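You operate a simulated robot arm through the tools that you are given. There is no shell and no other tool. Be economical: measure what you need, move in short steps, check, and stop when the job is done.

You are at the controls of a simulated robot arm. One attempt, no reset.

TASK
Pack both stacks into the Tremidora tin and press its lid on.
Fine: read the name on the tin; set it on the blue board after; the other tin stays open. Set down upright: what you pick out.

Only the result counts: the job must be done as asked and must still hold three seconds after the hand-in. Knocking over, shifting, dropping, spilling or breaking anything else fails it. Lids that push on must go on centred and level and be pressed home; caps that screw on are set level and turned clockwise until they are tight.

THE ROBOT
A 7-joint arm with a two-finger parallel gripper on a trunk, on a base that drives. Base frame: it is fixed to the floor where the robot stands at the start and does not move with it; the origin is under the middle of the robot, x ahead of it, y to its left, z up; the surface under the hand at the start is at about z = 0.8. Lengths are in m, angles in rad, forces in N, time in s.
With the tool pointing down near the work surface it reaches from about 0.4 to 0.9 m from the robot's upright axis, wherever it stands. Its first joint turns from -2.007 to 2.007 rad. Places, roughly: inside of the teal tin [0.5, 0, 0.8]; top of the blue board [-1.2, -0.2, 0.8]. Payload 3.91 kg.
Tool frame: the origin (TCP) lies between the finger pads and is the grasp point; the fingertips stand 0.03 m ahead of it; z points along the fingers, y is the line along which they close. The gripper opens to 0.11 m. The fingers are 0.02 m wide and 0.01 m thick; the gripper's body (0.048 by 0.112 m) begins 0.055 m behind the TCP.
Orientation is that of the tool frame in the base frame, as a unit quaternion [w, x, y, z]. With the fingers straight down and closing along the base's y, the tool's x points along the base's -x, its y along +y and its z along -z.

THE INTERFACE
- The arm moves only by the tool apply_moves. Its argument "targets" is a list of rows, each a list of 3 entries, a list of its own where there are three numbers: the turn, a rotation vector about the tool's x, y, z in units of 180 degrees (1.0 is 180 degrees), then the shift along the tool's x, y, z in units of 100 mm (1.0 is 100 mm), then the finger opening in m, from 0 to 0.11. In form: [[[wx, wy, wz], [x, y, z], gripper], ...]. A call has 1 to 12 rows; each row is the pose to reach, as a shift and turn from the pose commanded when the call began, along the tool's axes at that moment. A call with a number of a shift or a turn outside -1 to 1 is refused whole. Each row takes 0.2 s and may step no farther than 0.05 m and 0.15 rad from the row before; otherwise, or with a gripper value out of range, the whole call is refused. Where a pose cannot be reached the arm comes as near as it can. A force on the tool above 90 N (or 10 N above the force at the start of the call, whichever is more), or a blocked arm, ends the call early, and 0.2 s more pass. Each finger travels about 0.153 m/s and halts on what it meets, pressing with about 21 N; the grip force reading is that of the motor and also rises with nothing between the fingers. The clock runs only during rows and for 0.2 s after the last one: add rows that repeat a pose to give the fingers time. It gives the time, the measured TCP pose, the force on the tool (base axes), the opening and the grip force at its end, in the units of the frame above (readings bear some noise), with the torque about the TCP (base axes, N m) and any sound that the robot's microphone picked up.
- Cameras (640 x 400 px; columns grow to the right, rows downward): "scene" is now at [0.2192, 0.1543, 1.1442]; the picture's right is [-0.54, -0.84, 0.00], its down [-0.23, 0.15, -0.96] and it looks along [0.81, -0.52, -0.27] (base axes); focal length 214 px, centre (320, 200). "wrist" rides on the gripper at [0.072, 0.017, -0.103] in the tool frame; the picture's right is [-0.23, 0.97, 0.00], its down [-0.76, -0.18, -0.62] and it looks along [-0.61, -0.14, 0.78] (tool axes); focal length 222 px, centre (320, 200). There is no depth. A picture from a camera that has moved, and an enlarged one, comes with that camera's place and axes in the base frame and with its lens.
- grab_frame(camera): a new picture of that camera. It takes no simulated time.
- raise_lower(by): slides the trunk up (or, below 0, down) by that many m; the arm and the scene camera ride with it, the base frame stays. It gives what a move gives, with no picture.
- base_move(legs): drives the robot by 1 to 6 legs, each [ahead, left, turn to the left] in m, m and rad, along the robot's own axes; the way and the turn of a leg run together, so that a leg with both is an arc; at most 1.5 m and 3.142 rad a leg. The arm and the cameras ride along, it lands a little off, and it stops where it bumps. It gives what a move gives.
- turn_head(pan, tilt): turns the head with the scene camera to pan (to the left, within 1.396 rad either way) and tilt (down, from -0.506 to 1.204), counted from straight ahead of the robot. It gives what a move gives.
- enlarge(camera, box): a new picture of the part [left, top, right, bottom] of that camera's present view, enlarged. It takes no simulated time.
- job_done(): hands the job in; it is judged then, once.

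Go step by step. Nothing tells you exact positions but the pictures and the camera data: compare them with the known pose of the tool, close in by small moves and look again before you grip or let go. The budget is 120 turns and 82 pictures, counting those below and the enlarged ones. Unless the task says otherwise, let go and move clear before handing in, and close with one line.

The tools are called after "Call:" as name(argument=value, ...) on one line, values as JSON. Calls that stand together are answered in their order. apply_moves: Moves the arm, as the interface text tells. Its arguments: {"type":"object","properties":{"targets":{"type":"array","items":{"type":"array"}}},"required":["targets"]} The other tools are called the same way: raise_lower (by) slides the trunk up or down; base_move (legs) drives the base; turn_head (pan, tilt) turns the head that bears the scene camera; grab_frame (camera) takes a picture; enlarge (camera, box) takes an enlarged picture of a part of a camera's view; job_done () hands the job in.

At the start:

```text
time: 0.0
tcp_pos: [0.5527, -0.0637, 1.1568]
ee_rot: [0.0, 0.0, 1.0, 0.001]
wrist_force: [-0.6, -0.4, -0.6]
ft_torque: [0.0, 0.02, 0.01]
finger_gap: 0.1099
gripper_force: 0.0
trunk travel left (down, up): [-0.45, 0.54]
robot x, y, heading: [0.0023, -0.0013, 0.006]
head pan, tilt: [-0.574, 0.274]
```

scene: 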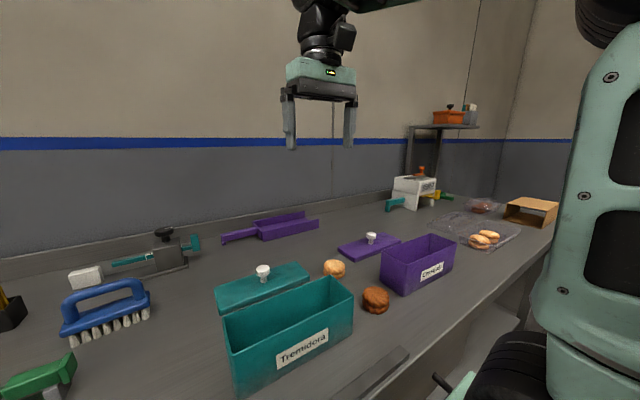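
wrist: 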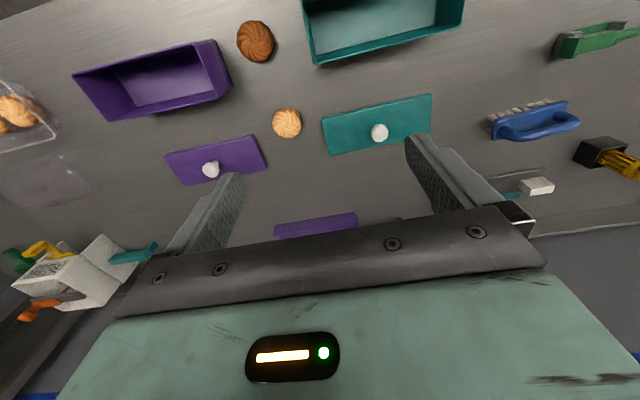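

I see a teal tin labelled Tremidora, a purple tin, their lids with knobs, and two biscuit items near them. I'll look closer before I move.

Call:
enlarge(camera="scene", box=[200, 220, 460, 400])

Call:
enlarge(camera="wrist", box=[140, 0, 480, 210])

Call:
enlarge(camera="scene", box=[370, 90, 570, 260])

```text
2.22 times, centred on (330, 310) of scene
camera zoom: at [0.2192, 0.1543, 1.1442], right [-0.54, -0.84, 0.0], down [-0.23, 0.15, -0.96], along [0.81, -0.52, -0.27], focal length 477 px, centre (298, -44)
```

zoom: 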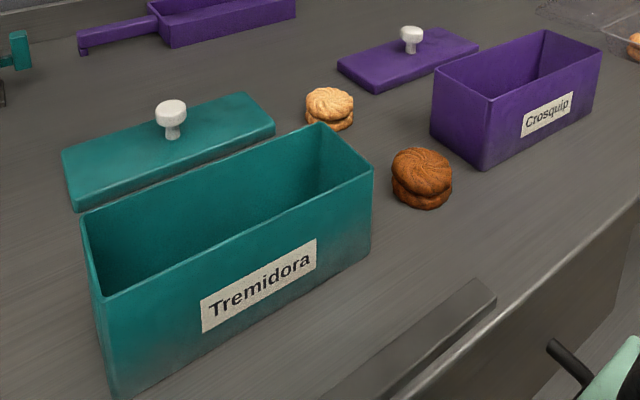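

```text
1.88 times, centred on (310, 105) of wrist
camera zoom: at [0.4783, -0.0466, 1.2604], right [0.23, 0.97, 0.0], down [0.76, -0.18, 0.62], along [0.61, -0.14, -0.78], focal length 418 px, centre (339, 379)
```

zoom: 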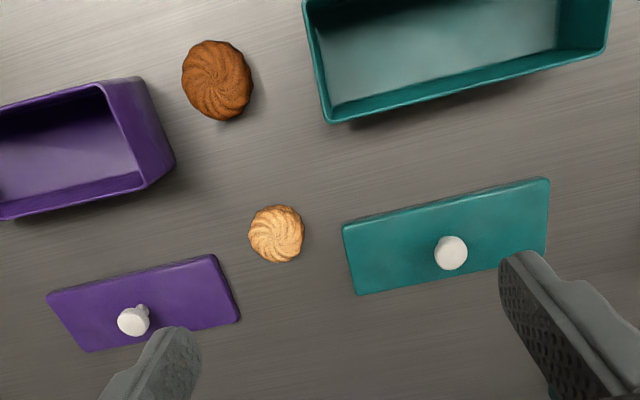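

```text
2.35 times, centred on (470, 175) of scene
camera zoom: at [0.2192, 0.1543, 1.1442], right [-0.54, -0.84, 0.0], down [-0.23, 0.15, -0.96], along [0.81, -0.52, -0.27], focal length 505 px, centre (-33, 259)
```

zoom: 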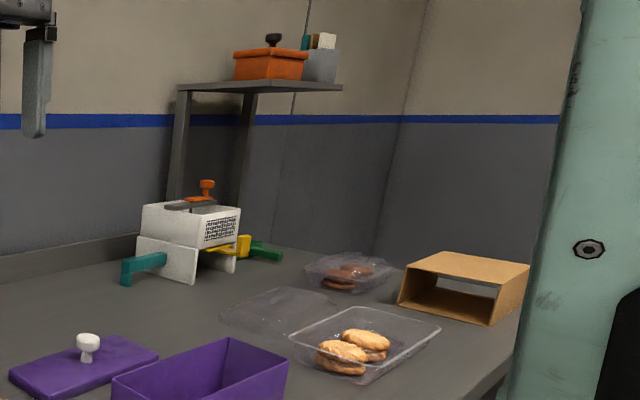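

Both stacks are two biscuits high, about 0.056 m across. I put the light one near [0.61,-0.14] and the dark one near [0.478,-0.149], with the teal lid near [0.665,0.028] and the tin around [0.48,0.035]. I'll move over the dark stack for a closer look.

Call:
apply_moves(targets=[[[0, 0, 0], [0.19, -0.21, 0.25], 0.11], [[0, 0, 0], [0.38, -0.42, 0.5], 0.11], [[0, 0, 0], [0.56, -0.64, 0.75], 0.11], [[0, 0, 0], [0.75, -0.85, 1.0], 0.11]])

Call:
grab_frame(camera="wrist")

Call:
turn_head(pan=-0.45, tilt=0.75)

Call:
grab_frame(camera="scene")

```text
time: 1.0
tcp_pos: [0.4784, -0.1496, 1.056]
ee_rot: [0.0, 0.0, 1.0, -0.001]
wrist_force: [-0.6, -0.2, -0.6]
ft_torque: [-0.01, -0.02, 0.01]
finger_gap: 0.1102
gripper_force: 0.0
trunk travel left (down, up): [-0.45, 0.54]
robot x, y, heading: [0.0025, 0.0015, -0.001]
head pan, tilt: [-0.574, 0.274]
```

```text
76 pictures are left
camera wrist: at [0.4047, -0.1328, 1.1607], right [0.23, 0.97, 0.0], down [0.76, -0.18, 0.62], along [0.61, -0.14, -0.78], focal length 222 px, centre (320, 200)
```

wrist: 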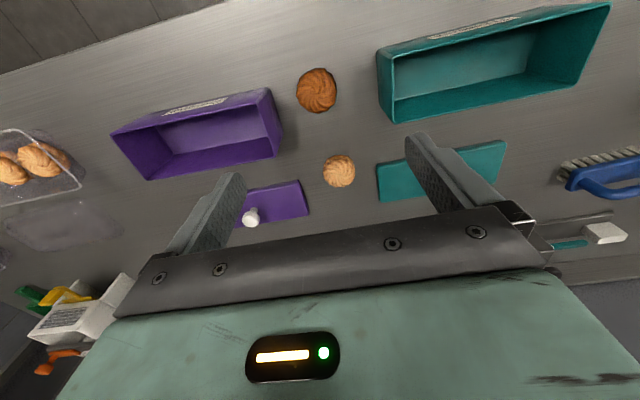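

```text
time: 1.9
tcp_pos: [0.4792, -0.1491, 1.0564]
ee_rot: [-0.001, 0.0, 1.0, 0.0]
wrist_force: [-0.2, 0.1, 0.3]
ft_torque: [-0.01, 0.05, 0.0]
finger_gap: 0.1102
gripper_force: 0.0
trunk travel left (down, up): [-0.45, 0.54]
robot x, y, heading: [-0.001, 0.003, -0.001]
head pan, tilt: [-0.45, 0.75]
```

```text
75 pictures are left
camera scene: at [0.2154, 0.1689, 1.1015], right [-0.44, -0.9, 0.0], down [-0.61, 0.3, -0.73], along [0.66, -0.32, -0.68], focal length 214 px, centre (320, 200)
```

scene: 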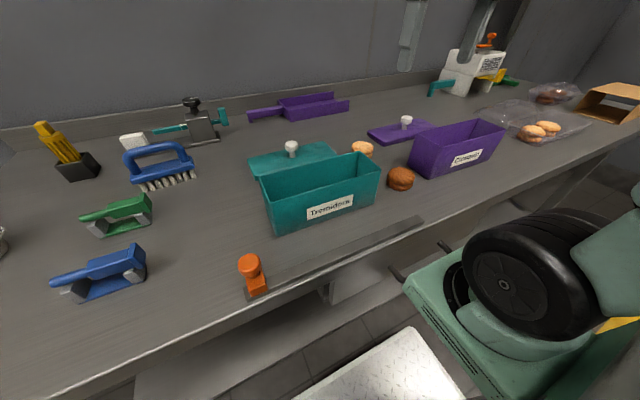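

I have better views now. I'll enlarge the wrist picture to measure the dark stack and the space between the tins.

Call:
enlarge(camera="wrist", box=[200, 0, 620, 230])

Call:
enlarge(camera="scene", box=[240, 90, 500, 250])

```text
1.52 times, centred on (410, 115) of wrist
camera zoom: at [0.405, -0.1325, 1.1612], right [0.23, 0.97, 0.0], down [0.76, -0.18, 0.62], along [0.61, -0.14, -0.78], focal length 338 px, centre (183, 330)
```

zoom: 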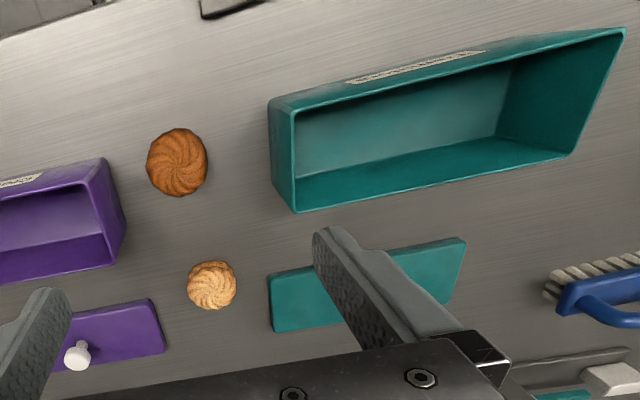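

```text
2.46 times, centred on (370, 170) of scene
camera zoom: at [0.2154, 0.1689, 1.1015], right [-0.44, -0.9, 0.0], down [-0.61, 0.3, -0.73], along [0.66, -0.32, -0.68], focal length 528 px, centre (197, 274)
```

zoom: 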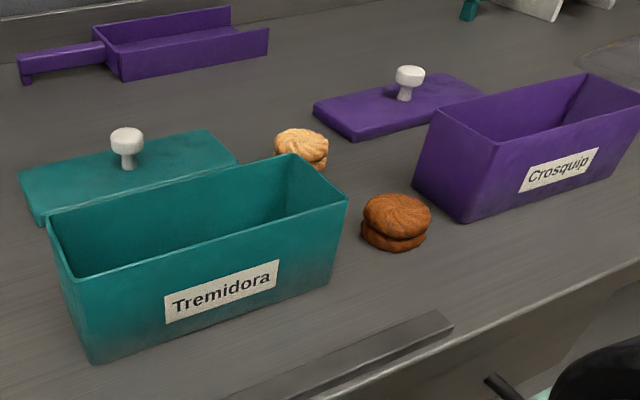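

The tin is about x .452–.523, y -.063–.139, with its rim at z .881. The dark stack, near [.476,-.152], sits close to the purple tin, so I'll grip it with the fingers closing along x. I'll turn 90° while descending.

Call:
apply_moves(targets=[[[0, 0, 0.0455], [0, 0, 0.09], 0.11], [[0, 0, 0.091], [0, 0, 0.18], 0.11], [[0, 0, 0.1364], [0, 0, 0.27], 0.11], [[0, 0, 0.1818], [0.01, -0.01, 0.36], 0.11], [[0, 0, 0.2273], [0.01, -0.01, 0.45], 0.11], [[0, 0, 0.2727], [0.02, -0.02, 0.54], 0.11], [[0, 0, 0.3182], [0.02, -0.02, 0.63], 0.11], [[0, 0, 0.3636], [0.03, -0.03, 0.72], 0.11], [[0, 0, 0.4091], [0.03, -0.03, 0.81], 0.11], [[0, 0, 0.4545], [0.03, -0.03, 0.9], 0.11], [[0, 0, 0.5], [0.03, -0.03, 0.96], 0.11]])

Call:
grab_frame(camera="wrist")

Call:
enlarge(camera="scene", box=[300, 70, 500, 220])

```text
time: 4.3
tcp_pos: [0.4733, -0.1523, 0.9602]
ee_rot: [0.0, 0.708, 0.706, 0.0]
wrist_force: [0.4, 0.5, -1.5]
ft_torque: [0.0, -0.02, 0.03]
finger_gap: 0.1103
gripper_force: 0.0
trunk travel left (down, up): [-0.45, 0.54]
robot x, y, heading: [0.0012, -0.0026, -0.002]
head pan, tilt: [-0.45, 0.75]
```

```text
72 pictures are left
camera wrist: at [0.4894, -0.0798, 1.0651], right [0.97, -0.23, 0.0], down [-0.18, -0.76, 0.62], along [-0.14, -0.61, -0.78], focal length 222 px, centre (320, 200)
```

wrist: 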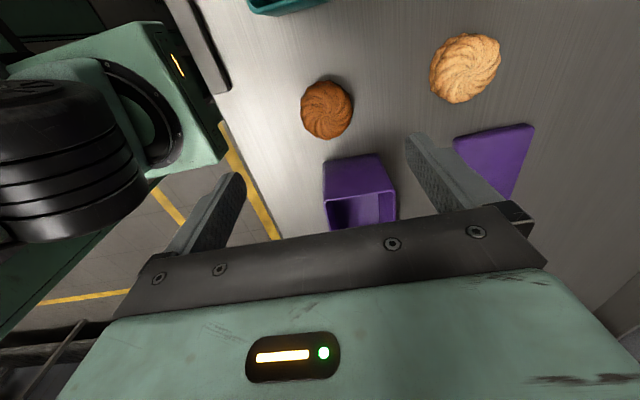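

```text
2.67 times, centred on (400, 145) of scene
camera zoom: at [0.2153, 0.1689, 1.1015], right [-0.44, -0.9, 0.0], down [-0.61, 0.3, -0.73], along [0.66, -0.32, -0.68], focal length 572 px, centre (107, 347)
```

zoom: 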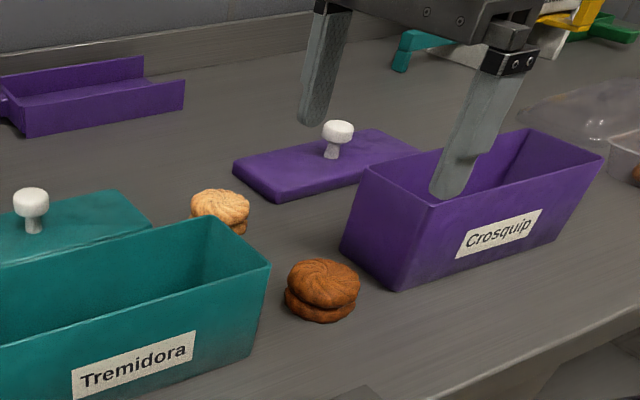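

The dark stack measures at about [.480,-.1515]. I'll descend most of the way with a small correction and look again.

Call:
apply_moves(targets=[[[0, 0, 0], [0, 0.05, 0.3], 0.1], [[0, 0, 0], [0, 0.05, 0.6], 0.1], [[0, 0, 0], [0, 0.05, 0.8], 0.1]])

Call:
grab_frame(camera="wrist")

Call:
enlarge(camera="scene", box=[320, 90, 480, 210])

```text
time: 5.1
tcp_pos: [0.4775, -0.1528, 0.8825]
ee_rot: [0.0, 0.707, 0.707, 0.0]
wrist_force: [0.0, 0.3, -0.3]
ft_torque: [-0.05, -0.02, -0.03]
finger_gap: 0.1003
gripper_force: 0.1
trunk travel left (down, up): [-0.45, 0.54]
robot x, y, heading: [0.0026, -0.0003, -0.002]
head pan, tilt: [-0.45, 0.75]
```

```text
70 pictures are left
camera wrist: at [0.4942, -0.0799, 0.9862], right [0.97, -0.23, 0.0], down [-0.18, -0.76, 0.62], along [-0.14, -0.61, -0.78], focal length 222 px, centre (320, 200)
```

wrist: 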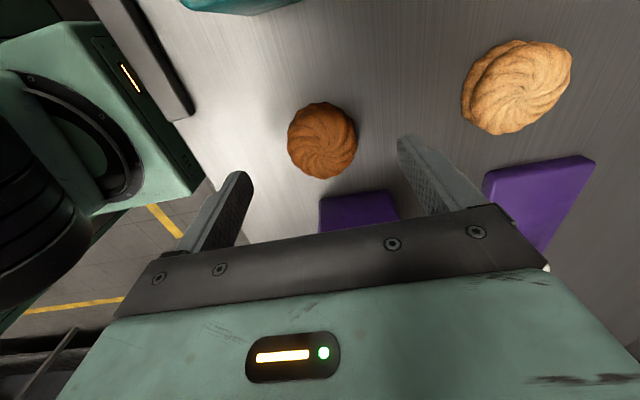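

```text
3.33 times, centred on (400, 150) of scene
camera zoom: at [0.2153, 0.1689, 1.1015], right [-0.44, -0.9, 0.0], down [-0.61, 0.3, -0.73], along [0.66, -0.32, -0.68], focal length 715 px, centre (53, 367)
```

zoom: 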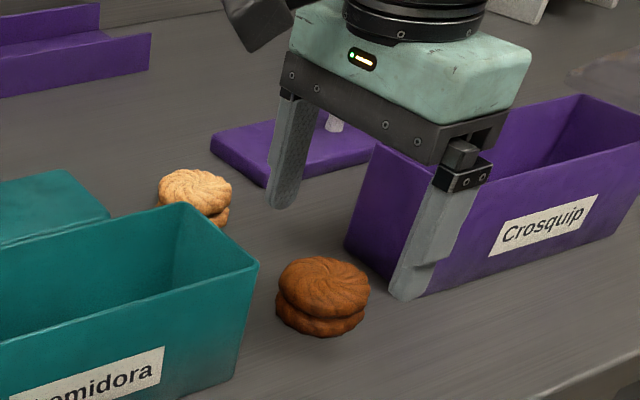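

The stack is at about [.480,-.148] with its top near z .828. I'll correct slightly, go down to TCP z .834 and close.

Call:
apply_moves(targets=[[[0, 0, 0], [0.04, 0.03, 0.25], 0.1], [[0, 0, 0], [0.04, 0.03, 0.485], 0.1], [[0, 0, 0], [0.04, 0.03, 0.485], 0.1]])

Call:
grab_frame(camera="wrist")

Call:
enlarge(camera="scene", box=[340, 110, 480, 215])

```text
time: 5.9
tcp_pos: [0.4828, -0.1474, 0.8318]
ee_rot: [0.001, 0.708, 0.706, 0.001]
wrist_force: [-0.1, -0.2, -0.2]
ft_torque: [-0.02, 0.04, -0.02]
finger_gap: 0.0997
gripper_force: 0.0
trunk travel left (down, up): [-0.45, 0.54]
robot x, y, heading: [-0.0021, -0.0032, -0.002]
head pan, tilt: [-0.45, 0.75]
```

```text
68 pictures are left
camera wrist: at [0.4978, -0.0749, 0.9359], right [0.97, -0.23, 0.0], down [-0.18, -0.76, 0.62], along [-0.14, -0.61, -0.78], focal length 222 px, centre (320, 200)
```

wrist: 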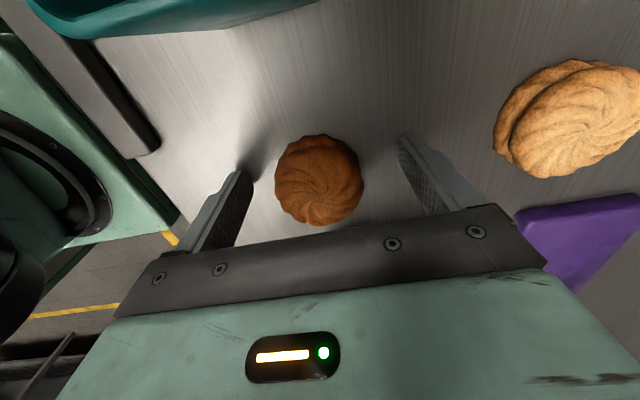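

```text
3.81 times, centred on (410, 162) of scene
camera zoom: at [0.2153, 0.1689, 1.1014], right [-0.44, -0.9, 0.0], down [-0.61, 0.3, -0.73], along [0.66, -0.32, -0.68], focal length 817 px, centre (-23, 343)
```

zoom: 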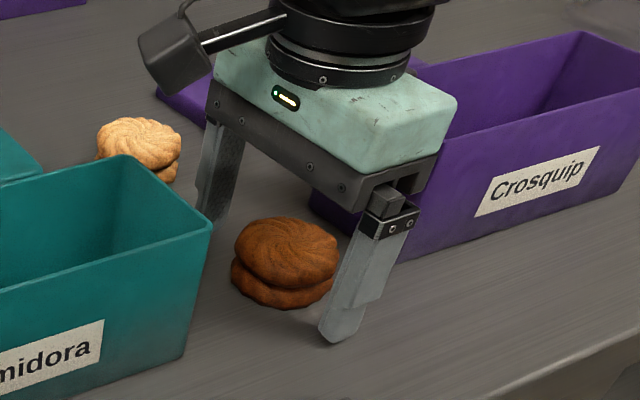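

The stack is centred between the fingers. I'll close gently.

Call:
apply_moves(targets=[[[0, 0, 0], [0, 0, 0], 0.075], [[0, 0, 0], [0, 0, 0], 0.065], [[0, 0, 0], [0, 0, 0], 0.058], [[0, 0, 0], [0, 0, 0], 0.052], [[0, 0, 0], [0, 0, 0], 0.046], [[0, 0, 0], [0, 0, 0], 0.046]])

Call:
grab_frame(camera="wrist")

```text
time: 7.3
tcp_pos: [0.4822, -0.149, 0.8327]
ee_rot: [0.001, 0.707, 0.707, 0.0]
wrist_force: [-0.4, -0.2, -0.8]
ft_torque: [-0.01, 0.04, 0.03]
finger_gap: 0.0563
gripper_force: 9.0
trunk travel left (down, up): [-0.45, 0.54]
robot x, y, heading: [-0.0008, 0.0026, 0.002]
head pan, tilt: [-0.45, 0.75]
```

```text
66 pictures are left
camera wrist: at [0.4978, -0.0749, 0.9361], right [0.97, -0.23, 0.0], down [-0.18, -0.76, 0.62], along [-0.14, -0.61, -0.78], focal length 222 px, centre (320, 200)
```

wrist: 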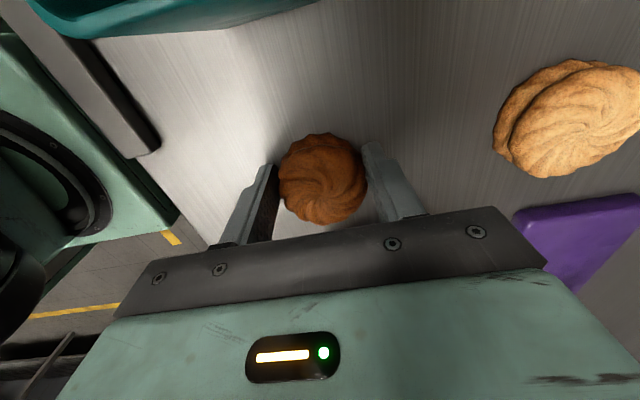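

The grip reads .0563 m at 9 N. I'll firm it up a little, lift slowly and check that both biscuits come up.

Call:
apply_moves(targets=[[[0, 0, 0], [0, 0, 0], 0.035], [[0, 0, 0], [0, 0, 0], 0.035], [[0, 0, 0], [0, 0, -0.1], 0.035], [[0, 0, 0], [0, 0, -0.25], 0.035]])

Call:
enlarge(camera="scene", box=[340, 100, 480, 205])

```text
time: 8.3
tcp_pos: [0.4828, -0.1469, 0.8575]
ee_rot: [0.0, 0.707, 0.707, 0.0]
wrist_force: [-0.5, -0.1, 0.0]
ft_torque: [-0.03, -0.01, 0.0]
finger_gap: 0.0565
gripper_force: 9.2
trunk travel left (down, up): [-0.45, 0.54]
robot x, y, heading: [0.0017, 0.0003, -0.001]
head pan, tilt: [-0.45, 0.75]
```

```text
3.81 times, centred on (410, 152) of scene
camera zoom: at [0.2154, 0.1689, 1.1014], right [-0.44, -0.9, 0.0], down [-0.61, 0.3, -0.73], along [0.66, -0.32, -0.68], focal length 817 px, centre (-23, 381)
```

zoom: 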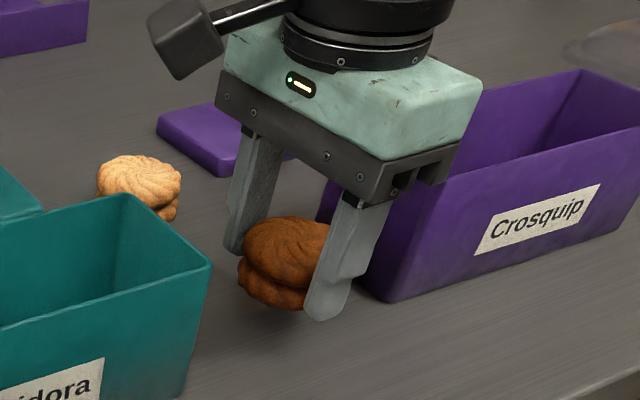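

Both biscuits are up. I'll lift to about z .95 and turn back 90° on the way toward the tin.

Call:
apply_moves(targets=[[[0, 0, 0], [0, 0, -0.3], 0.035], [[0, 0, 0], [0, 0, -0.6], 0.035], [[0, 0, -0.045], [0, 0, -0.9], 0.035], [[0, 0, -0.09], [0, 0, -1.0], 0.035], [[0, 0, -0.135], [0.1, 0, -1.0], 0.035], [[0, 0, -0.18], [0.2, 0, -1.0], 0.035], [[0, 0, -0.225], [0.35, 0.02, -1.0], 0.035], [[0, 0, -0.27], [0.5, 0.03, -1.0], 0.035], [[0, 0, -0.315], [0.65, 0.05, -1.0], 0.035], [[0, 0, -0.36], [0.8, 0.05, -1.0], 0.035], [[0, 0, -0.405], [0.9, 0.05, -1.0], 0.035], [[0, 0, -0.45], [1.0, 0.05, -1.0], 0.035]])

Call:
grab_frame(camera="scene")

Call:
grab_frame(camera="wrist")

```text
time: 10.9
tcp_pos: [0.487, -0.0486, 0.9577]
ee_rot: [0.0, 0.077, 0.997, 0.001]
wrist_force: [-0.9, 0.1, 0.2]
ft_torque: [0.0, 0.01, 0.0]
finger_gap: 0.0563
gripper_force: 9.0
trunk travel left (down, up): [-0.45, 0.54]
robot x, y, heading: [-0.0002, -0.0001, -0.0]
head pan, tilt: [-0.45, 0.75]
```

```text
64 pictures are left
camera scene: at [0.2154, 0.1689, 1.1014], right [-0.44, -0.9, 0.0], down [-0.61, 0.3, -0.73], along [0.66, -0.32, -0.68], focal length 214 px, centre (320, 200)
```

scene: 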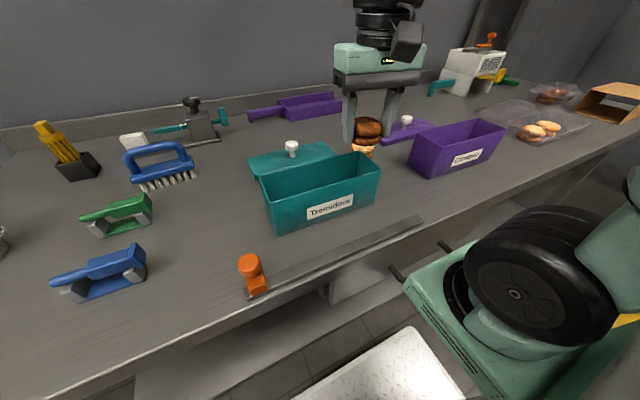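

```text
63 pictures are left
camera wrist: at [0.4163, -0.0198, 1.0617], right [0.37, 0.93, 0.0], down [0.73, -0.29, 0.62], along [0.58, -0.23, -0.78], focal length 222 px, centre (320, 200)
```

wrist: 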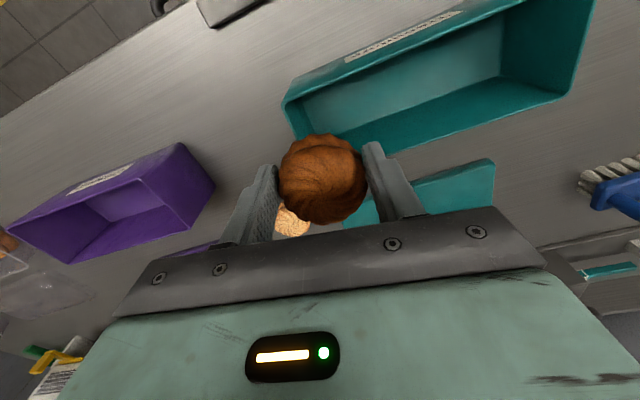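

Both biscuits are still held. I'll finish the turn and move over the right part of the tin, then measure.

Call:
apply_moves(targets=[[[0, 0, -0.025], [0.03, 0.2, 0], 0.035], [[0, 0, -0.05], [0.06, 0.4, 0], 0.035]])

Call:
enlarge(camera="wrist", box=[200, 0, 640, 240])

Call:
enlarge(camera="scene", box=[240, 80, 440, 240])

```text
time: 11.5
tcp_pos: [0.4884, -0.0062, 0.9567]
ee_rot: [0.0, -0.001, 1.0, -0.001]
wrist_force: [0.4, 0.1, -0.6]
ft_torque: [-0.02, 0.01, 0.02]
finger_gap: 0.0561
gripper_force: 9.0
trunk travel left (down, up): [-0.45, 0.54]
robot x, y, heading: [0.0006, -0.0008, 0.001]
head pan, tilt: [-0.45, 0.75]
```

```text
1.45 times, centred on (420, 120) of wrist
camera zoom: at [0.4132, 0.01, 1.0615], right [0.23, 0.97, 0.0], down [0.76, -0.18, 0.62], along [0.61, -0.14, -0.78], focal length 323 px, centre (174, 316)
```

zoom: 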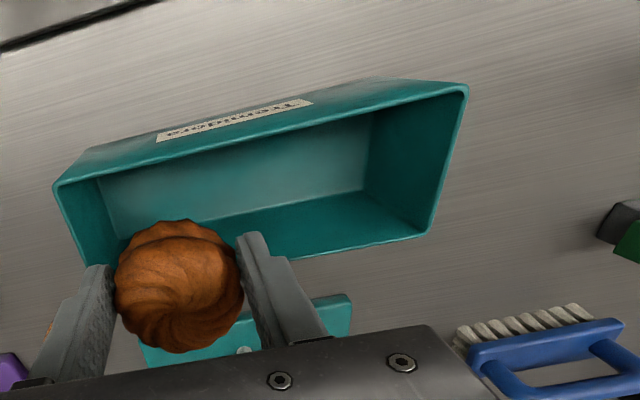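

```text
2.50 times, centred on (340, 160) of scene
camera zoom: at [0.2154, 0.1688, 1.1014], right [-0.44, -0.9, 0.0], down [-0.61, 0.3, -0.73], along [0.66, -0.32, -0.68], focal length 536 px, centre (270, 300)
```

zoom: 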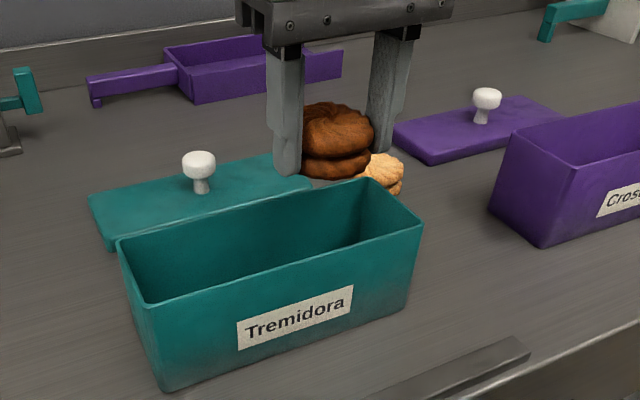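

Rim measured: x .453–.529, y -.065–.139, so its centre is about x .491. I'll correct x by a few mm and lower the stack partly into the tin.

Call:
apply_moves(targets=[[[0, 0, 0], [-0.03, 0, 0.2], 0.035], [[0, 0, 0], [-0.03, 0, 0.4], 0.035], [[0, 0, 0], [-0.03, 0, 0.55], 0.035], [[0, 0, 0], [-0.03, 0, 0.65], 0.035]])

Call:
enlarge(camera="wrist", box=[200, 0, 640, 240])

Call:
enlarge(camera="scene", box=[250, 110, 410, 240])

```text
time: 12.5
tcp_pos: [0.4898, -0.0071, 0.8927]
ee_rot: [0.0, -0.001, 1.0, -0.001]
wrist_force: [-0.5, 0.0, 0.2]
ft_torque: [0.02, -0.02, 0.01]
finger_gap: 0.056
gripper_force: 9.2
trunk travel left (down, up): [-0.45, 0.54]
robot x, y, heading: [-0.0009, 0.0009, 0.0]
head pan, tilt: [-0.45, 0.75]
```

```text
1.45 times, centred on (420, 120) of wrist
camera zoom: at [0.4166, 0.0098, 0.9955], right [0.23, 0.97, 0.0], down [0.76, -0.18, 0.62], along [0.61, -0.14, -0.78], focal length 323 px, centre (174, 316)
```

zoom: 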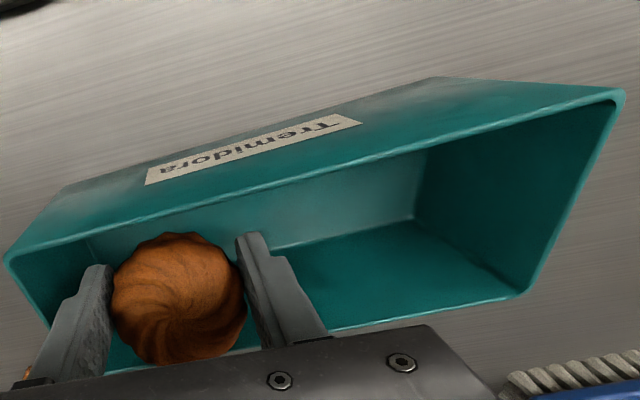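

```text
3.08 times, centred on (330, 175) of scene
camera zoom: at [0.2153, 0.1689, 1.1014], right [-0.44, -0.9, 0.0], down [-0.61, 0.3, -0.73], along [0.66, -0.32, -0.68], focal length 660 px, centre (289, 277)
```

zoom: 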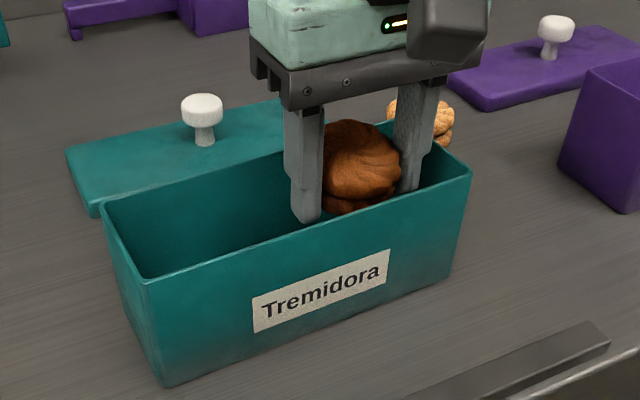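

The stack is centred in the tin to within about 2 mm. I'll lower it nearly to the floor and read the force.

Call:
apply_moves(targets=[[[0, 0, 0], [0, 0, 0.25], 0.035], [[0, 0, 0], [0, 0, 0.45], 0.035], [[0, 0, 0], [0, 0, 0.53], 0.035]])

Call:
enlarge(camera="scene", box=[250, 110, 410, 240])

```text
time: 13.3
tcp_pos: [0.4908, -0.0083, 0.8379]
ee_rot: [0.0, 0.0, 1.0, 0.0]
wrist_force: [-0.8, -0.6, -0.1]
ft_torque: [-0.01, -0.03, 0.01]
finger_gap: 0.056
gripper_force: 9.2
trunk travel left (down, up): [-0.45, 0.54]
robot x, y, heading: [-0.0011, 0.0001, -0.001]
head pan, tilt: [-0.45, 0.75]
```

```text
3.08 times, centred on (330, 175) of scene
camera zoom: at [0.2153, 0.1689, 1.1015], right [-0.44, -0.9, 0.0], down [-0.61, 0.3, -0.73], along [0.66, -0.32, -0.68], focal length 660 px, centre (289, 277)
```

zoom: 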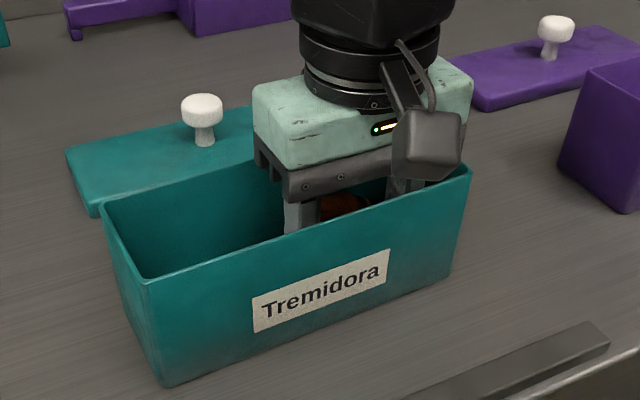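

No contact yet. I'll step down a few more millimetres.

Call:
apply_moves(targets=[[[0, 0, 0], [0, 0, 0.01], 0.035], [[0, 0, 0], [0, 0, 0.02], 0.035]])

Call:
apply_moves(targets=[[[0, 0, 0], [0, 0, 0.01], 0.035]])

```text
time: 13.9
tcp_pos: [0.4896, -0.0068, 0.8359]
ee_rot: [0.0, 0.0, 1.0, 0.0]
wrist_force: [-0.3, -0.3, -0.3]
ft_torque: [-0.02, 0.0, 0.03]
finger_gap: 0.056
gripper_force: 9.3
trunk travel left (down, up): [-0.45, 0.54]
robot x, y, heading: [0.0006, 0.0012, 0.002]
head pan, tilt: [-0.45, 0.75]
```

```text
time: 14.3
tcp_pos: [0.4905, -0.0081, 0.8355]
ee_rot: [0.0, 0.0, 1.0, 0.001]
wrist_force: [-0.2, 0.4, -0.8]
ft_torque: [0.05, 0.01, 0.0]
finger_gap: 0.0559
gripper_force: 9.1
trunk travel left (down, up): [-0.45, 0.54]
robot x, y, heading: [0.0013, -0.0006, 0.005]
head pan, tilt: [-0.45, 0.75]
```

Call:
apply_moves(targets=[[[0, 0, 0], [0, 0, 0.01], 0.035]])

Call:
apply_moves(targets=[[[0, 0, 0], [0, 0, 0.01], 0.035]])

```text
time: 14.7
tcp_pos: [0.4904, -0.0079, 0.835]
ee_rot: [0.0, 0.0, 1.0, 0.001]
wrist_force: [-0.4, 0.0, 0.4]
ft_torque: [-0.03, -0.02, -0.01]
finger_gap: 0.0563
gripper_force: 9.4
trunk travel left (down, up): [-0.45, 0.54]
robot x, y, heading: [0.0017, 0.0, -0.005]
head pan, tilt: [-0.45, 0.75]
```

```text
time: 15.1
tcp_pos: [0.4895, -0.0072, 0.8335]
ee_rot: [0.0, 0.0, 1.0, 0.0]
wrist_force: [-0.3, -0.3, 2.2]
ft_torque: [0.04, 0.07, -0.01]
finger_gap: 0.0559
gripper_force: 9.8
trunk travel left (down, up): [-0.45, 0.54]
robot x, y, heading: [0.0035, -0.0006, 0.001]
head pan, tilt: [-0.45, 0.75]
```

Light contact (2.2 N) at TCP z .8335. I'll open slightly and rise straight up.

Call:
apply_moves(targets=[[[0, 0, 0], [0, 0, 0], 0.062], [[0, 0, 0], [0, 0, 0], 0.072], [[0, 0, 0], [0, 0, 0], 0.072], [[0, 0, 0], [0, 0, -0.1], 0.072], [[0, 0, 0], [0, 0, -0.4], 0.072], [[0, 0, 0], [0, 0, -0.8], 0.072], [[0, 0, 0], [0, 0, -1.0], 0.072]])

Call:
grab_frame(camera="wrist")

Call:
enlarge(camera="scene", box=[250, 110, 410, 240])

```text
time: 16.7
tcp_pos: [0.4911, -0.0066, 0.9349]
ee_rot: [0.0, 0.001, 1.0, -0.001]
wrist_force: [0.4, -0.7, -0.3]
ft_torque: [0.03, 0.01, -0.01]
finger_gap: 0.0721
gripper_force: 0.0
trunk travel left (down, up): [-0.45, 0.54]
robot x, y, heading: [0.0003, 0.0015, -0.006]
head pan, tilt: [-0.45, 0.75]
```

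```text
57 pictures are left
camera wrist: at [0.4183, 0.0098, 1.0395], right [0.23, 0.97, 0.0], down [0.76, -0.18, 0.62], along [0.61, -0.14, -0.78], focal length 222 px, centre (320, 200)
```

wrist: 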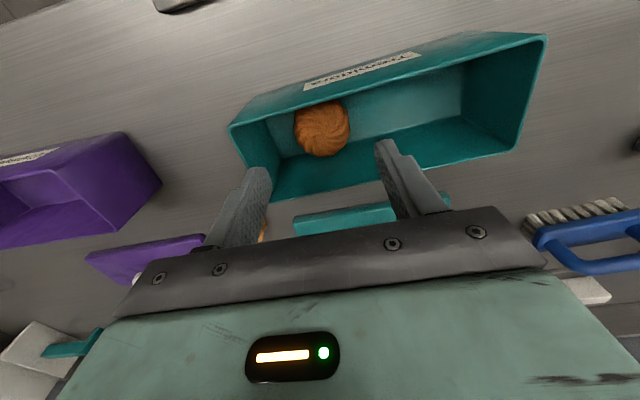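

```text
3.08 times, centred on (330, 175) of scene
camera zoom: at [0.2154, 0.1689, 1.1014], right [-0.44, -0.9, 0.0], down [-0.61, 0.3, -0.73], along [0.66, -0.32, -0.68], focal length 660 px, centre (289, 277)
```

zoom: 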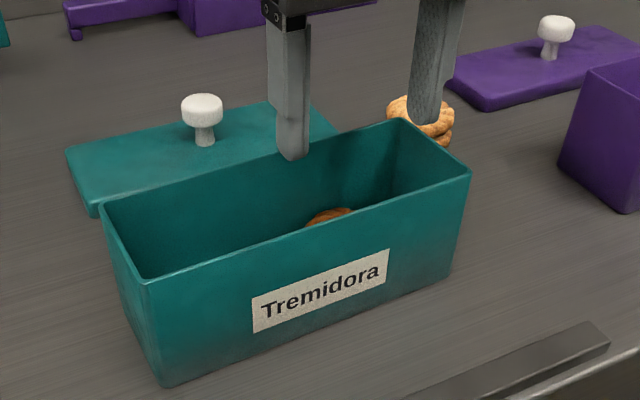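

The dark stack is upright in the tin. Next I'll move over the light stack.

Call:
apply_moves(targets=[[[0, 0, 0], [-0.25, -0.25, -0.05], 0.09], [[0, 0, 0], [-0.5, -0.5, -0.1], 0.1], [[0, 0, 0], [-0.75, -0.75, -0.1], 0.1], [[0, 0, 0], [-1.0, -1.0, -0.1], 0.1]])

Call:
apply_moves(targets=[[[0, 0, 0], [-0.2, -0.4, 0], 0.1], [[0, 0, 0], [-0.2, -0.4, 0.1], 0.1]])

Call:
grab_frame(camera="wrist")

Call:
enlarge(camera="scene", box=[310, 70, 450, 185])

```text
time: 17.7
tcp_pos: [0.5895, -0.1098, 0.943]
ee_rot: [-0.001, 0.0, 1.0, -0.001]
wrist_force: [0.3, 0.1, -0.1]
ft_torque: [-0.02, 0.0, 0.02]
finger_gap: 0.1
gripper_force: 0.1
trunk travel left (down, up): [-0.45, 0.54]
robot x, y, heading: [-0.0001, 0.0032, -0.002]
head pan, tilt: [-0.45, 0.75]
```

```text
time: 18.3
tcp_pos: [0.6107, -0.1498, 0.9328]
ee_rot: [-0.001, -0.001, 1.0, 0.0]
wrist_force: [-0.5, 0.5, 0.0]
ft_torque: [-0.01, 0.0, -0.03]
finger_gap: 0.1001
gripper_force: 0.0
trunk travel left (down, up): [-0.45, 0.54]
robot x, y, heading: [-0.0003, -0.0008, -0.001]
head pan, tilt: [-0.45, 0.75]
```

```text
55 pictures are left
camera wrist: at [0.537, -0.1322, 1.0367], right [0.23, 0.97, 0.0], down [0.76, -0.18, 0.62], along [0.61, -0.14, -0.78], focal length 222 px, centre (320, 200)
```

wrist: 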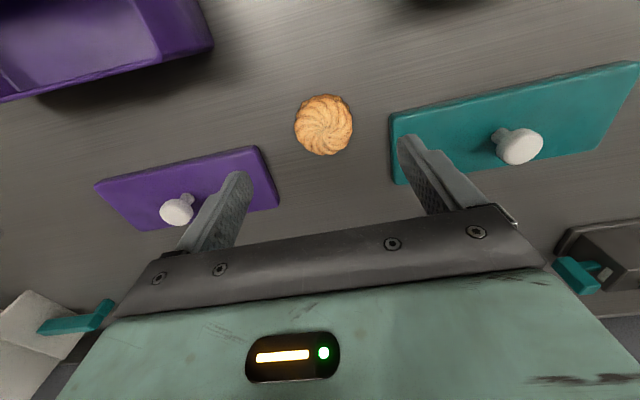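

```text
3.48 times, centred on (380, 128) of scene
camera zoom: at [0.2153, 0.1689, 1.1015], right [-0.44, -0.9, 0.0], down [-0.61, 0.3, -0.73], along [0.66, -0.32, -0.68], focal length 746 px, centre (111, 452)
```

zoom: 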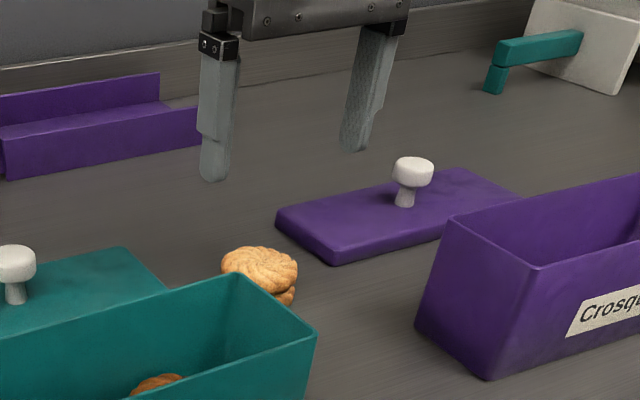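

The light stack is at about [.615,-.147]. I'll narrow the opening to clear the teal lid and go down part way.

Call:
apply_moves(targets=[[[0, 0, 0], [-0.04, 0.03, 0.2], 0.085], [[0, 0, 0], [-0.04, 0.03, 0.5], 0.085], [[0, 0, 0], [-0.04, 0.03, 0.65], 0.085], [[0, 0, 0], [-0.04, 0.03, 0.65], 0.085]])

Call:
grab_frame(camera="wrist")

```text
time: 19.3
tcp_pos: [0.616, -0.1458, 0.8688]
ee_rot: [0.0, 0.0, 1.0, 0.001]
wrist_force: [0.3, 0.3, -0.2]
ft_torque: [0.02, 0.02, 0.0]
finger_gap: 0.0852
gripper_force: 0.1
trunk travel left (down, up): [-0.45, 0.54]
robot x, y, heading: [-0.0009, 0.0021, -0.001]
head pan, tilt: [-0.45, 0.75]
```

```text
53 pictures are left
camera wrist: at [0.5419, -0.1287, 0.9723], right [0.23, 0.97, 0.0], down [0.76, -0.18, 0.62], along [0.61, -0.14, -0.78], focal length 222 px, centre (320, 200)
```

wrist: 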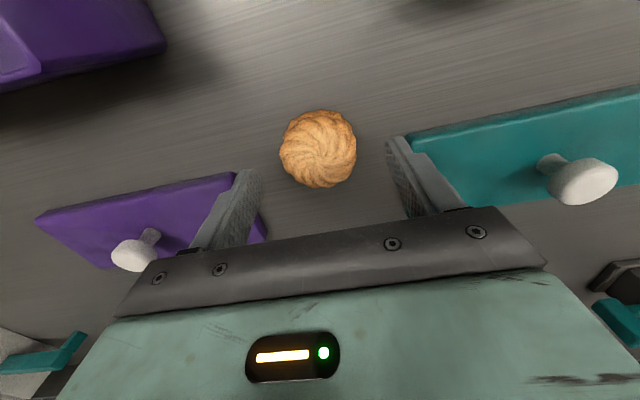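

Well centred. I'll go down to grip height and close.

Call:
apply_moves(targets=[[[0, 0, 0], [0, 0, 0.2], 0.085], [[0, 0, 0], [0, 0, 0.36], 0.085], [[0, 0, 0], [0, 0, 0.36], 0.075], [[0, 0, 0], [0, 0, 0.36], 0.065], [[0, 0, 0], [0, 0, 0.36], 0.058], [[0, 0, 0], [0, 0, 0.36], 0.052], [[0, 0, 0], [0, 0, 0.36], 0.045], [[0, 0, 0], [0, 0, 0.36], 0.035]])

Call:
grab_frame(camera="wrist")

```text
time: 21.1
tcp_pos: [0.6156, -0.145, 0.8329]
ee_rot: [0.001, 0.0, 1.0, 0.0]
wrist_force: [-0.5, 0.7, 0.4]
ft_torque: [0.05, 0.02, 0.0]
finger_gap: 0.0568
gripper_force: 9.1
trunk travel left (down, up): [-0.45, 0.54]
robot x, y, heading: [0.0022, 0.0002, 0.001]
head pan, tilt: [-0.45, 0.75]
```

```text
52 pictures are left
camera wrist: at [0.5416, -0.1285, 0.937], right [0.23, 0.97, 0.0], down [0.76, -0.18, 0.62], along [0.61, -0.14, -0.78], focal length 222 px, centre (320, 200)
```

wrist: 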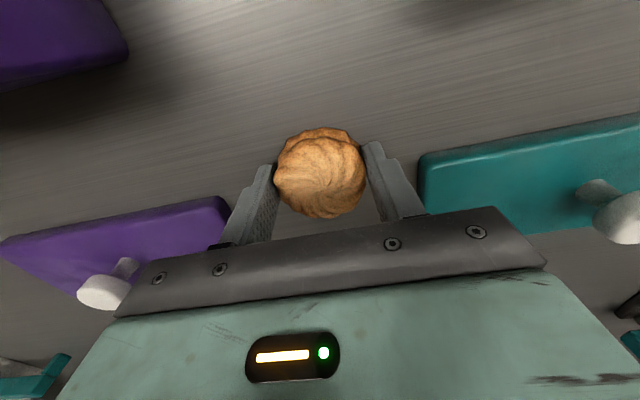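

Gripped at .0568 m. I'll lift and check both biscuits.

Call:
apply_moves(targets=[[[0, 0, 0], [0, 0, -0.1], 0.035], [[0, 0, 0], [0, 0, -0.3], 0.035], [[0, 0, 0], [0, 0, -0.65], 0.035], [[0, 0, 0], [0, 0, -1.0], 0.035]])

Call:
enlarge(camera="scene", box=[310, 60, 450, 175])

```text
time: 22.1
tcp_pos: [0.6156, -0.1449, 0.9342]
ee_rot: [0.0, 0.0, 1.0, 0.0]
wrist_force: [-0.3, 1.0, -0.5]
ft_torque: [0.02, 0.03, 0.03]
finger_gap: 0.0566
gripper_force: 9.1
trunk travel left (down, up): [-0.45, 0.54]
robot x, y, heading: [-0.0025, 0.0002, 0.001]
head pan, tilt: [-0.45, 0.75]
```

```text
3.48 times, centred on (380, 118) of scene
camera zoom: at [0.2155, 0.1689, 1.1014], right [-0.44, -0.9, 0.0], down [-0.61, 0.3, -0.73], along [0.66, -0.32, -0.68], focal length 746 px, centre (111, 487)
```

zoom: 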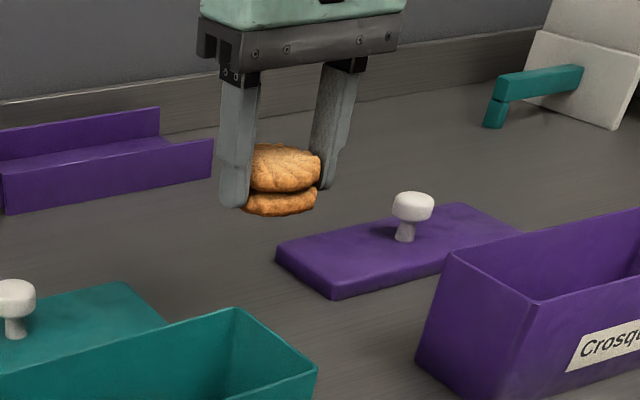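

Both are held. I'll carry them over to the left part of the tin at [.492,.085].

Call:
apply_moves(targets=[[[0, 0, 0], [0.15, 0.3, -0.1], 0.035], [[0, 0, 0], [0.3, 0.6, -0.2], 0.035], [[0, 0, 0], [0.45, 0.8, -0.2], 0.035], [[0, 0, 0], [0.6, 1.0, -0.2], 0.035]])

Call:
apply_moves(targets=[[[0, 0, 0], [0.16, 0.3, 0], 0.035], [[0, 0, 0], [0.32, 0.6, 0], 0.035], [[0, 0, 0], [0.48, 0.8, 0], 0.035], [[0, 0, 0], [0.64, 1.0, 0], 0.035]])

Call:
apply_moves(targets=[[[0, 0, 0], [0, 0.3, 0], 0.035]])

Call:
grab_frame(camera="wrist")

```text
time: 23.1
tcp_pos: [0.5555, -0.0448, 0.9519]
ee_rot: [0.0, -0.001, 1.0, 0.0]
wrist_force: [-0.6, 0.7, -0.5]
ft_torque: [0.02, 0.04, 0.02]
finger_gap: 0.0565
gripper_force: 9.5
trunk travel left (down, up): [-0.45, 0.54]
robot x, y, heading: [0.0005, 0.002, -0.003]
head pan, tilt: [-0.45, 0.75]
```

```text
time: 24.1
tcp_pos: [0.4905, 0.0539, 0.9518]
ee_rot: [0.0, 0.001, 1.0, 0.0]
wrist_force: [0.7, 0.0, -1.2]
ft_torque: [0.02, 0.02, -0.01]
finger_gap: 0.0565
gripper_force: 9.1
trunk travel left (down, up): [-0.45, 0.54]
robot x, y, heading: [-0.0023, 0.0016, 0.001]
head pan, tilt: [-0.45, 0.75]
```

```text
time: 24.5
tcp_pos: [0.4895, 0.0838, 0.9532]
ee_rot: [0.001, 0.001, 1.0, -0.001]
wrist_force: [-1.2, 0.1, -0.1]
ft_torque: [-0.02, -0.02, -0.03]
finger_gap: 0.0567
gripper_force: 9.0
trunk travel left (down, up): [-0.45, 0.54]
robot x, y, heading: [-0.0008, -0.0037, 0.003]
head pan, tilt: [-0.45, 0.75]
```

```text
50 pictures are left
camera wrist: at [0.4164, 0.1009, 1.0569], right [0.23, 0.97, 0.0], down [0.76, -0.18, 0.62], along [0.61, -0.14, -0.78], focal length 222 px, centre (320, 200)
```

wrist: 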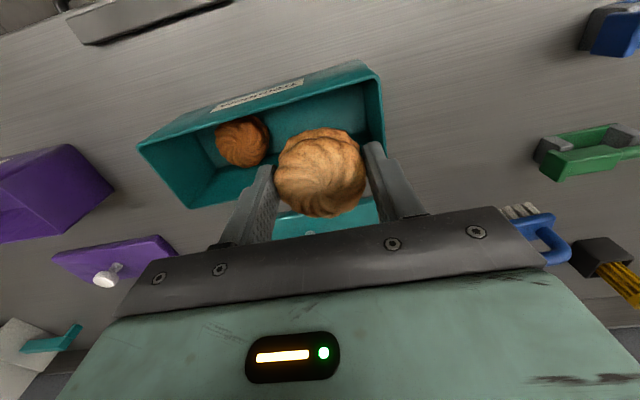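

On station. I'll lower it partly and check clearance.

Call:
apply_moves(targets=[[[0, 0, 0], [-0.01, 0, 0.2], 0.035], [[0, 0, 0], [-0.01, 0, 0.4], 0.035], [[0, 0, 0], [-0.01, 0, 0.6], 0.035]])

Call:
enlarge(camera="wrist", box=[120, 0, 480, 240])

Call:
enlarge(camera="scene", box=[230, 100, 410, 240])

```text
time: 25.3
tcp_pos: [0.4907, 0.0853, 0.8927]
ee_rot: [-0.001, -0.001, 1.0, -0.001]
wrist_force: [-0.6, 0.3, -0.7]
ft_torque: [0.01, -0.01, 0.0]
finger_gap: 0.0565
gripper_force: 8.6
trunk travel left (down, up): [-0.45, 0.54]
robot x, y, heading: [0.0009, 0.0012, 0.004]
head pan, tilt: [-0.45, 0.75]
```

```text
1.67 times, centred on (300, 120) of wrist
camera zoom: at [0.4182, 0.1024, 0.9967], right [0.23, 0.97, 0.0], down [0.76, -0.18, 0.62], along [0.61, -0.14, -0.78], focal length 370 px, centre (353, 333)
```

zoom: 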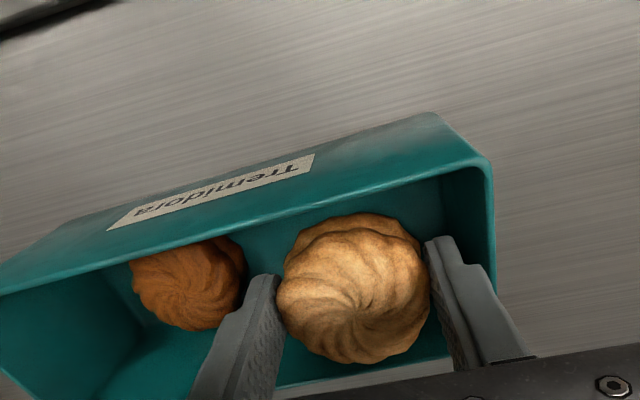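

```text
2.86 times, centred on (320, 170) of scene
camera zoom: at [0.2153, 0.1689, 1.1015], right [-0.44, -0.9, 0.0], down [-0.61, 0.3, -0.73], along [0.66, -0.32, -0.68], focal length 613 px, centre (320, 286)
```

zoom: 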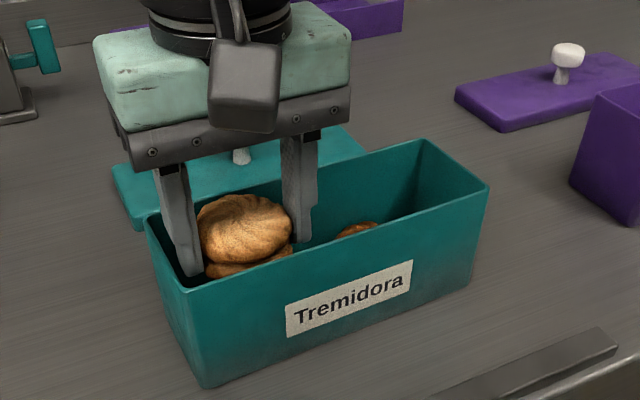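

Clearances look fine. I'll lower it to the floor.

Call:
apply_moves(targets=[[[0, 0, 0], [0, 0, 0.25], 0.035], [[0, 0, 0], [0, 0, 0.45], 0.035], [[0, 0, 0], [0, 0, 0.55], 0.035], [[0, 0, 0], [0, 0, 0.57], 0.035]])

Call:
apply_moves(targets=[[[0, 0, 0], [0, 0, 0.01], 0.035]])

Call:
apply_moves(targets=[[[0, 0, 0], [0, 0, 0.007], 0.035]])

```text
time: 26.3
tcp_pos: [0.4903, 0.0863, 0.836]
ee_rot: [0.001, 0.0, 1.0, 0.0]
wrist_force: [-2.5, -4.0, 20.1]
ft_torque: [0.0, 0.03, 0.0]
finger_gap: 0.0565
gripper_force: 9.0
trunk travel left (down, up): [-0.45, 0.54]
robot x, y, heading: [0.0003, 0.002, -0.003]
head pan, tilt: [-0.45, 0.75]
```

```text
time: 26.7
tcp_pos: [0.4897, 0.086, 0.8339]
ee_rot: [0.0, 0.0, 1.0, 0.0]
wrist_force: [0.9, 1.4, 9.0]
ft_torque: [0.06, -0.05, 0.04]
finger_gap: 0.0574
gripper_force: 9.5
trunk travel left (down, up): [-0.45, 0.54]
robot x, y, heading: [-0.0015, -0.0031, 0.001]
head pan, tilt: [-0.45, 0.75]
```

```text
time: 27.1
tcp_pos: [0.4909, 0.0863, 0.8344]
ee_rot: [0.0, 0.0, 1.0, 0.0]
wrist_force: [-1.9, 1.1, 12.2]
ft_torque: [0.12, -0.01, 0.01]
finger_gap: 0.0569
gripper_force: 9.1
trunk travel left (down, up): [-0.45, 0.54]
robot x, y, heading: [-0.0036, 0.0017, 0.001]
head pan, tilt: [-0.45, 0.75]
```

Contact (up to about 20 N, now 12 N): the stack is on the floor. I'll release, rise and inspect.

Call:
apply_moves(targets=[[[0, 0, 0], [0, 0, 0], 0.061], [[0, 0, 0], [0, 0, 0], 0.068], [[0, 0, 0], [0, 0, 0], 0.07], [[0, 0, 0], [0, 0, -0.1], 0.07], [[0, 0, 0], [0, 0, -0.4], 0.07], [[0, 0, 0], [0, 0, -0.8], 0.07], [[0, 0, 0], [0, 0, -1.0], 0.07]])

Call:
grab_frame(camera="wrist")

Call:
enlarge(camera="wrist", box=[120, 0, 480, 240])

```text
time: 28.7
tcp_pos: [0.4917, 0.0856, 0.9359]
ee_rot: [-0.001, -0.001, 1.0, 0.0]
wrist_force: [0.5, -0.3, -0.6]
ft_torque: [0.02, 0.01, -0.01]
finger_gap: 0.0699
gripper_force: 0.1
trunk travel left (down, up): [-0.45, 0.54]
robot x, y, heading: [0.0018, -0.0019, -0.006]
head pan, tilt: [-0.45, 0.75]
```

```text
47 pictures are left
camera wrist: at [0.418, 0.1022, 1.0394], right [0.23, 0.97, 0.0], down [0.76, -0.18, 0.62], along [0.61, -0.14, -0.78], focal length 222 px, centre (320, 200)
```

wrist: 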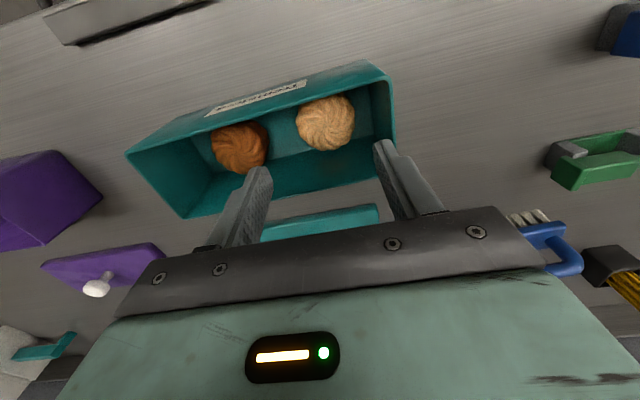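

```text
1.67 times, centred on (300, 120) of wrist
camera zoom: at [0.418, 0.1022, 1.0394], right [0.23, 0.97, 0.0], down [0.76, -0.18, 0.62], along [0.61, -0.14, -0.78], focal length 370 px, centre (353, 333)
```

zoom: 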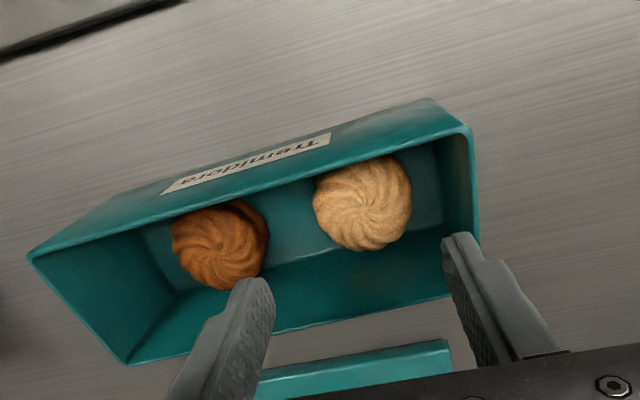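

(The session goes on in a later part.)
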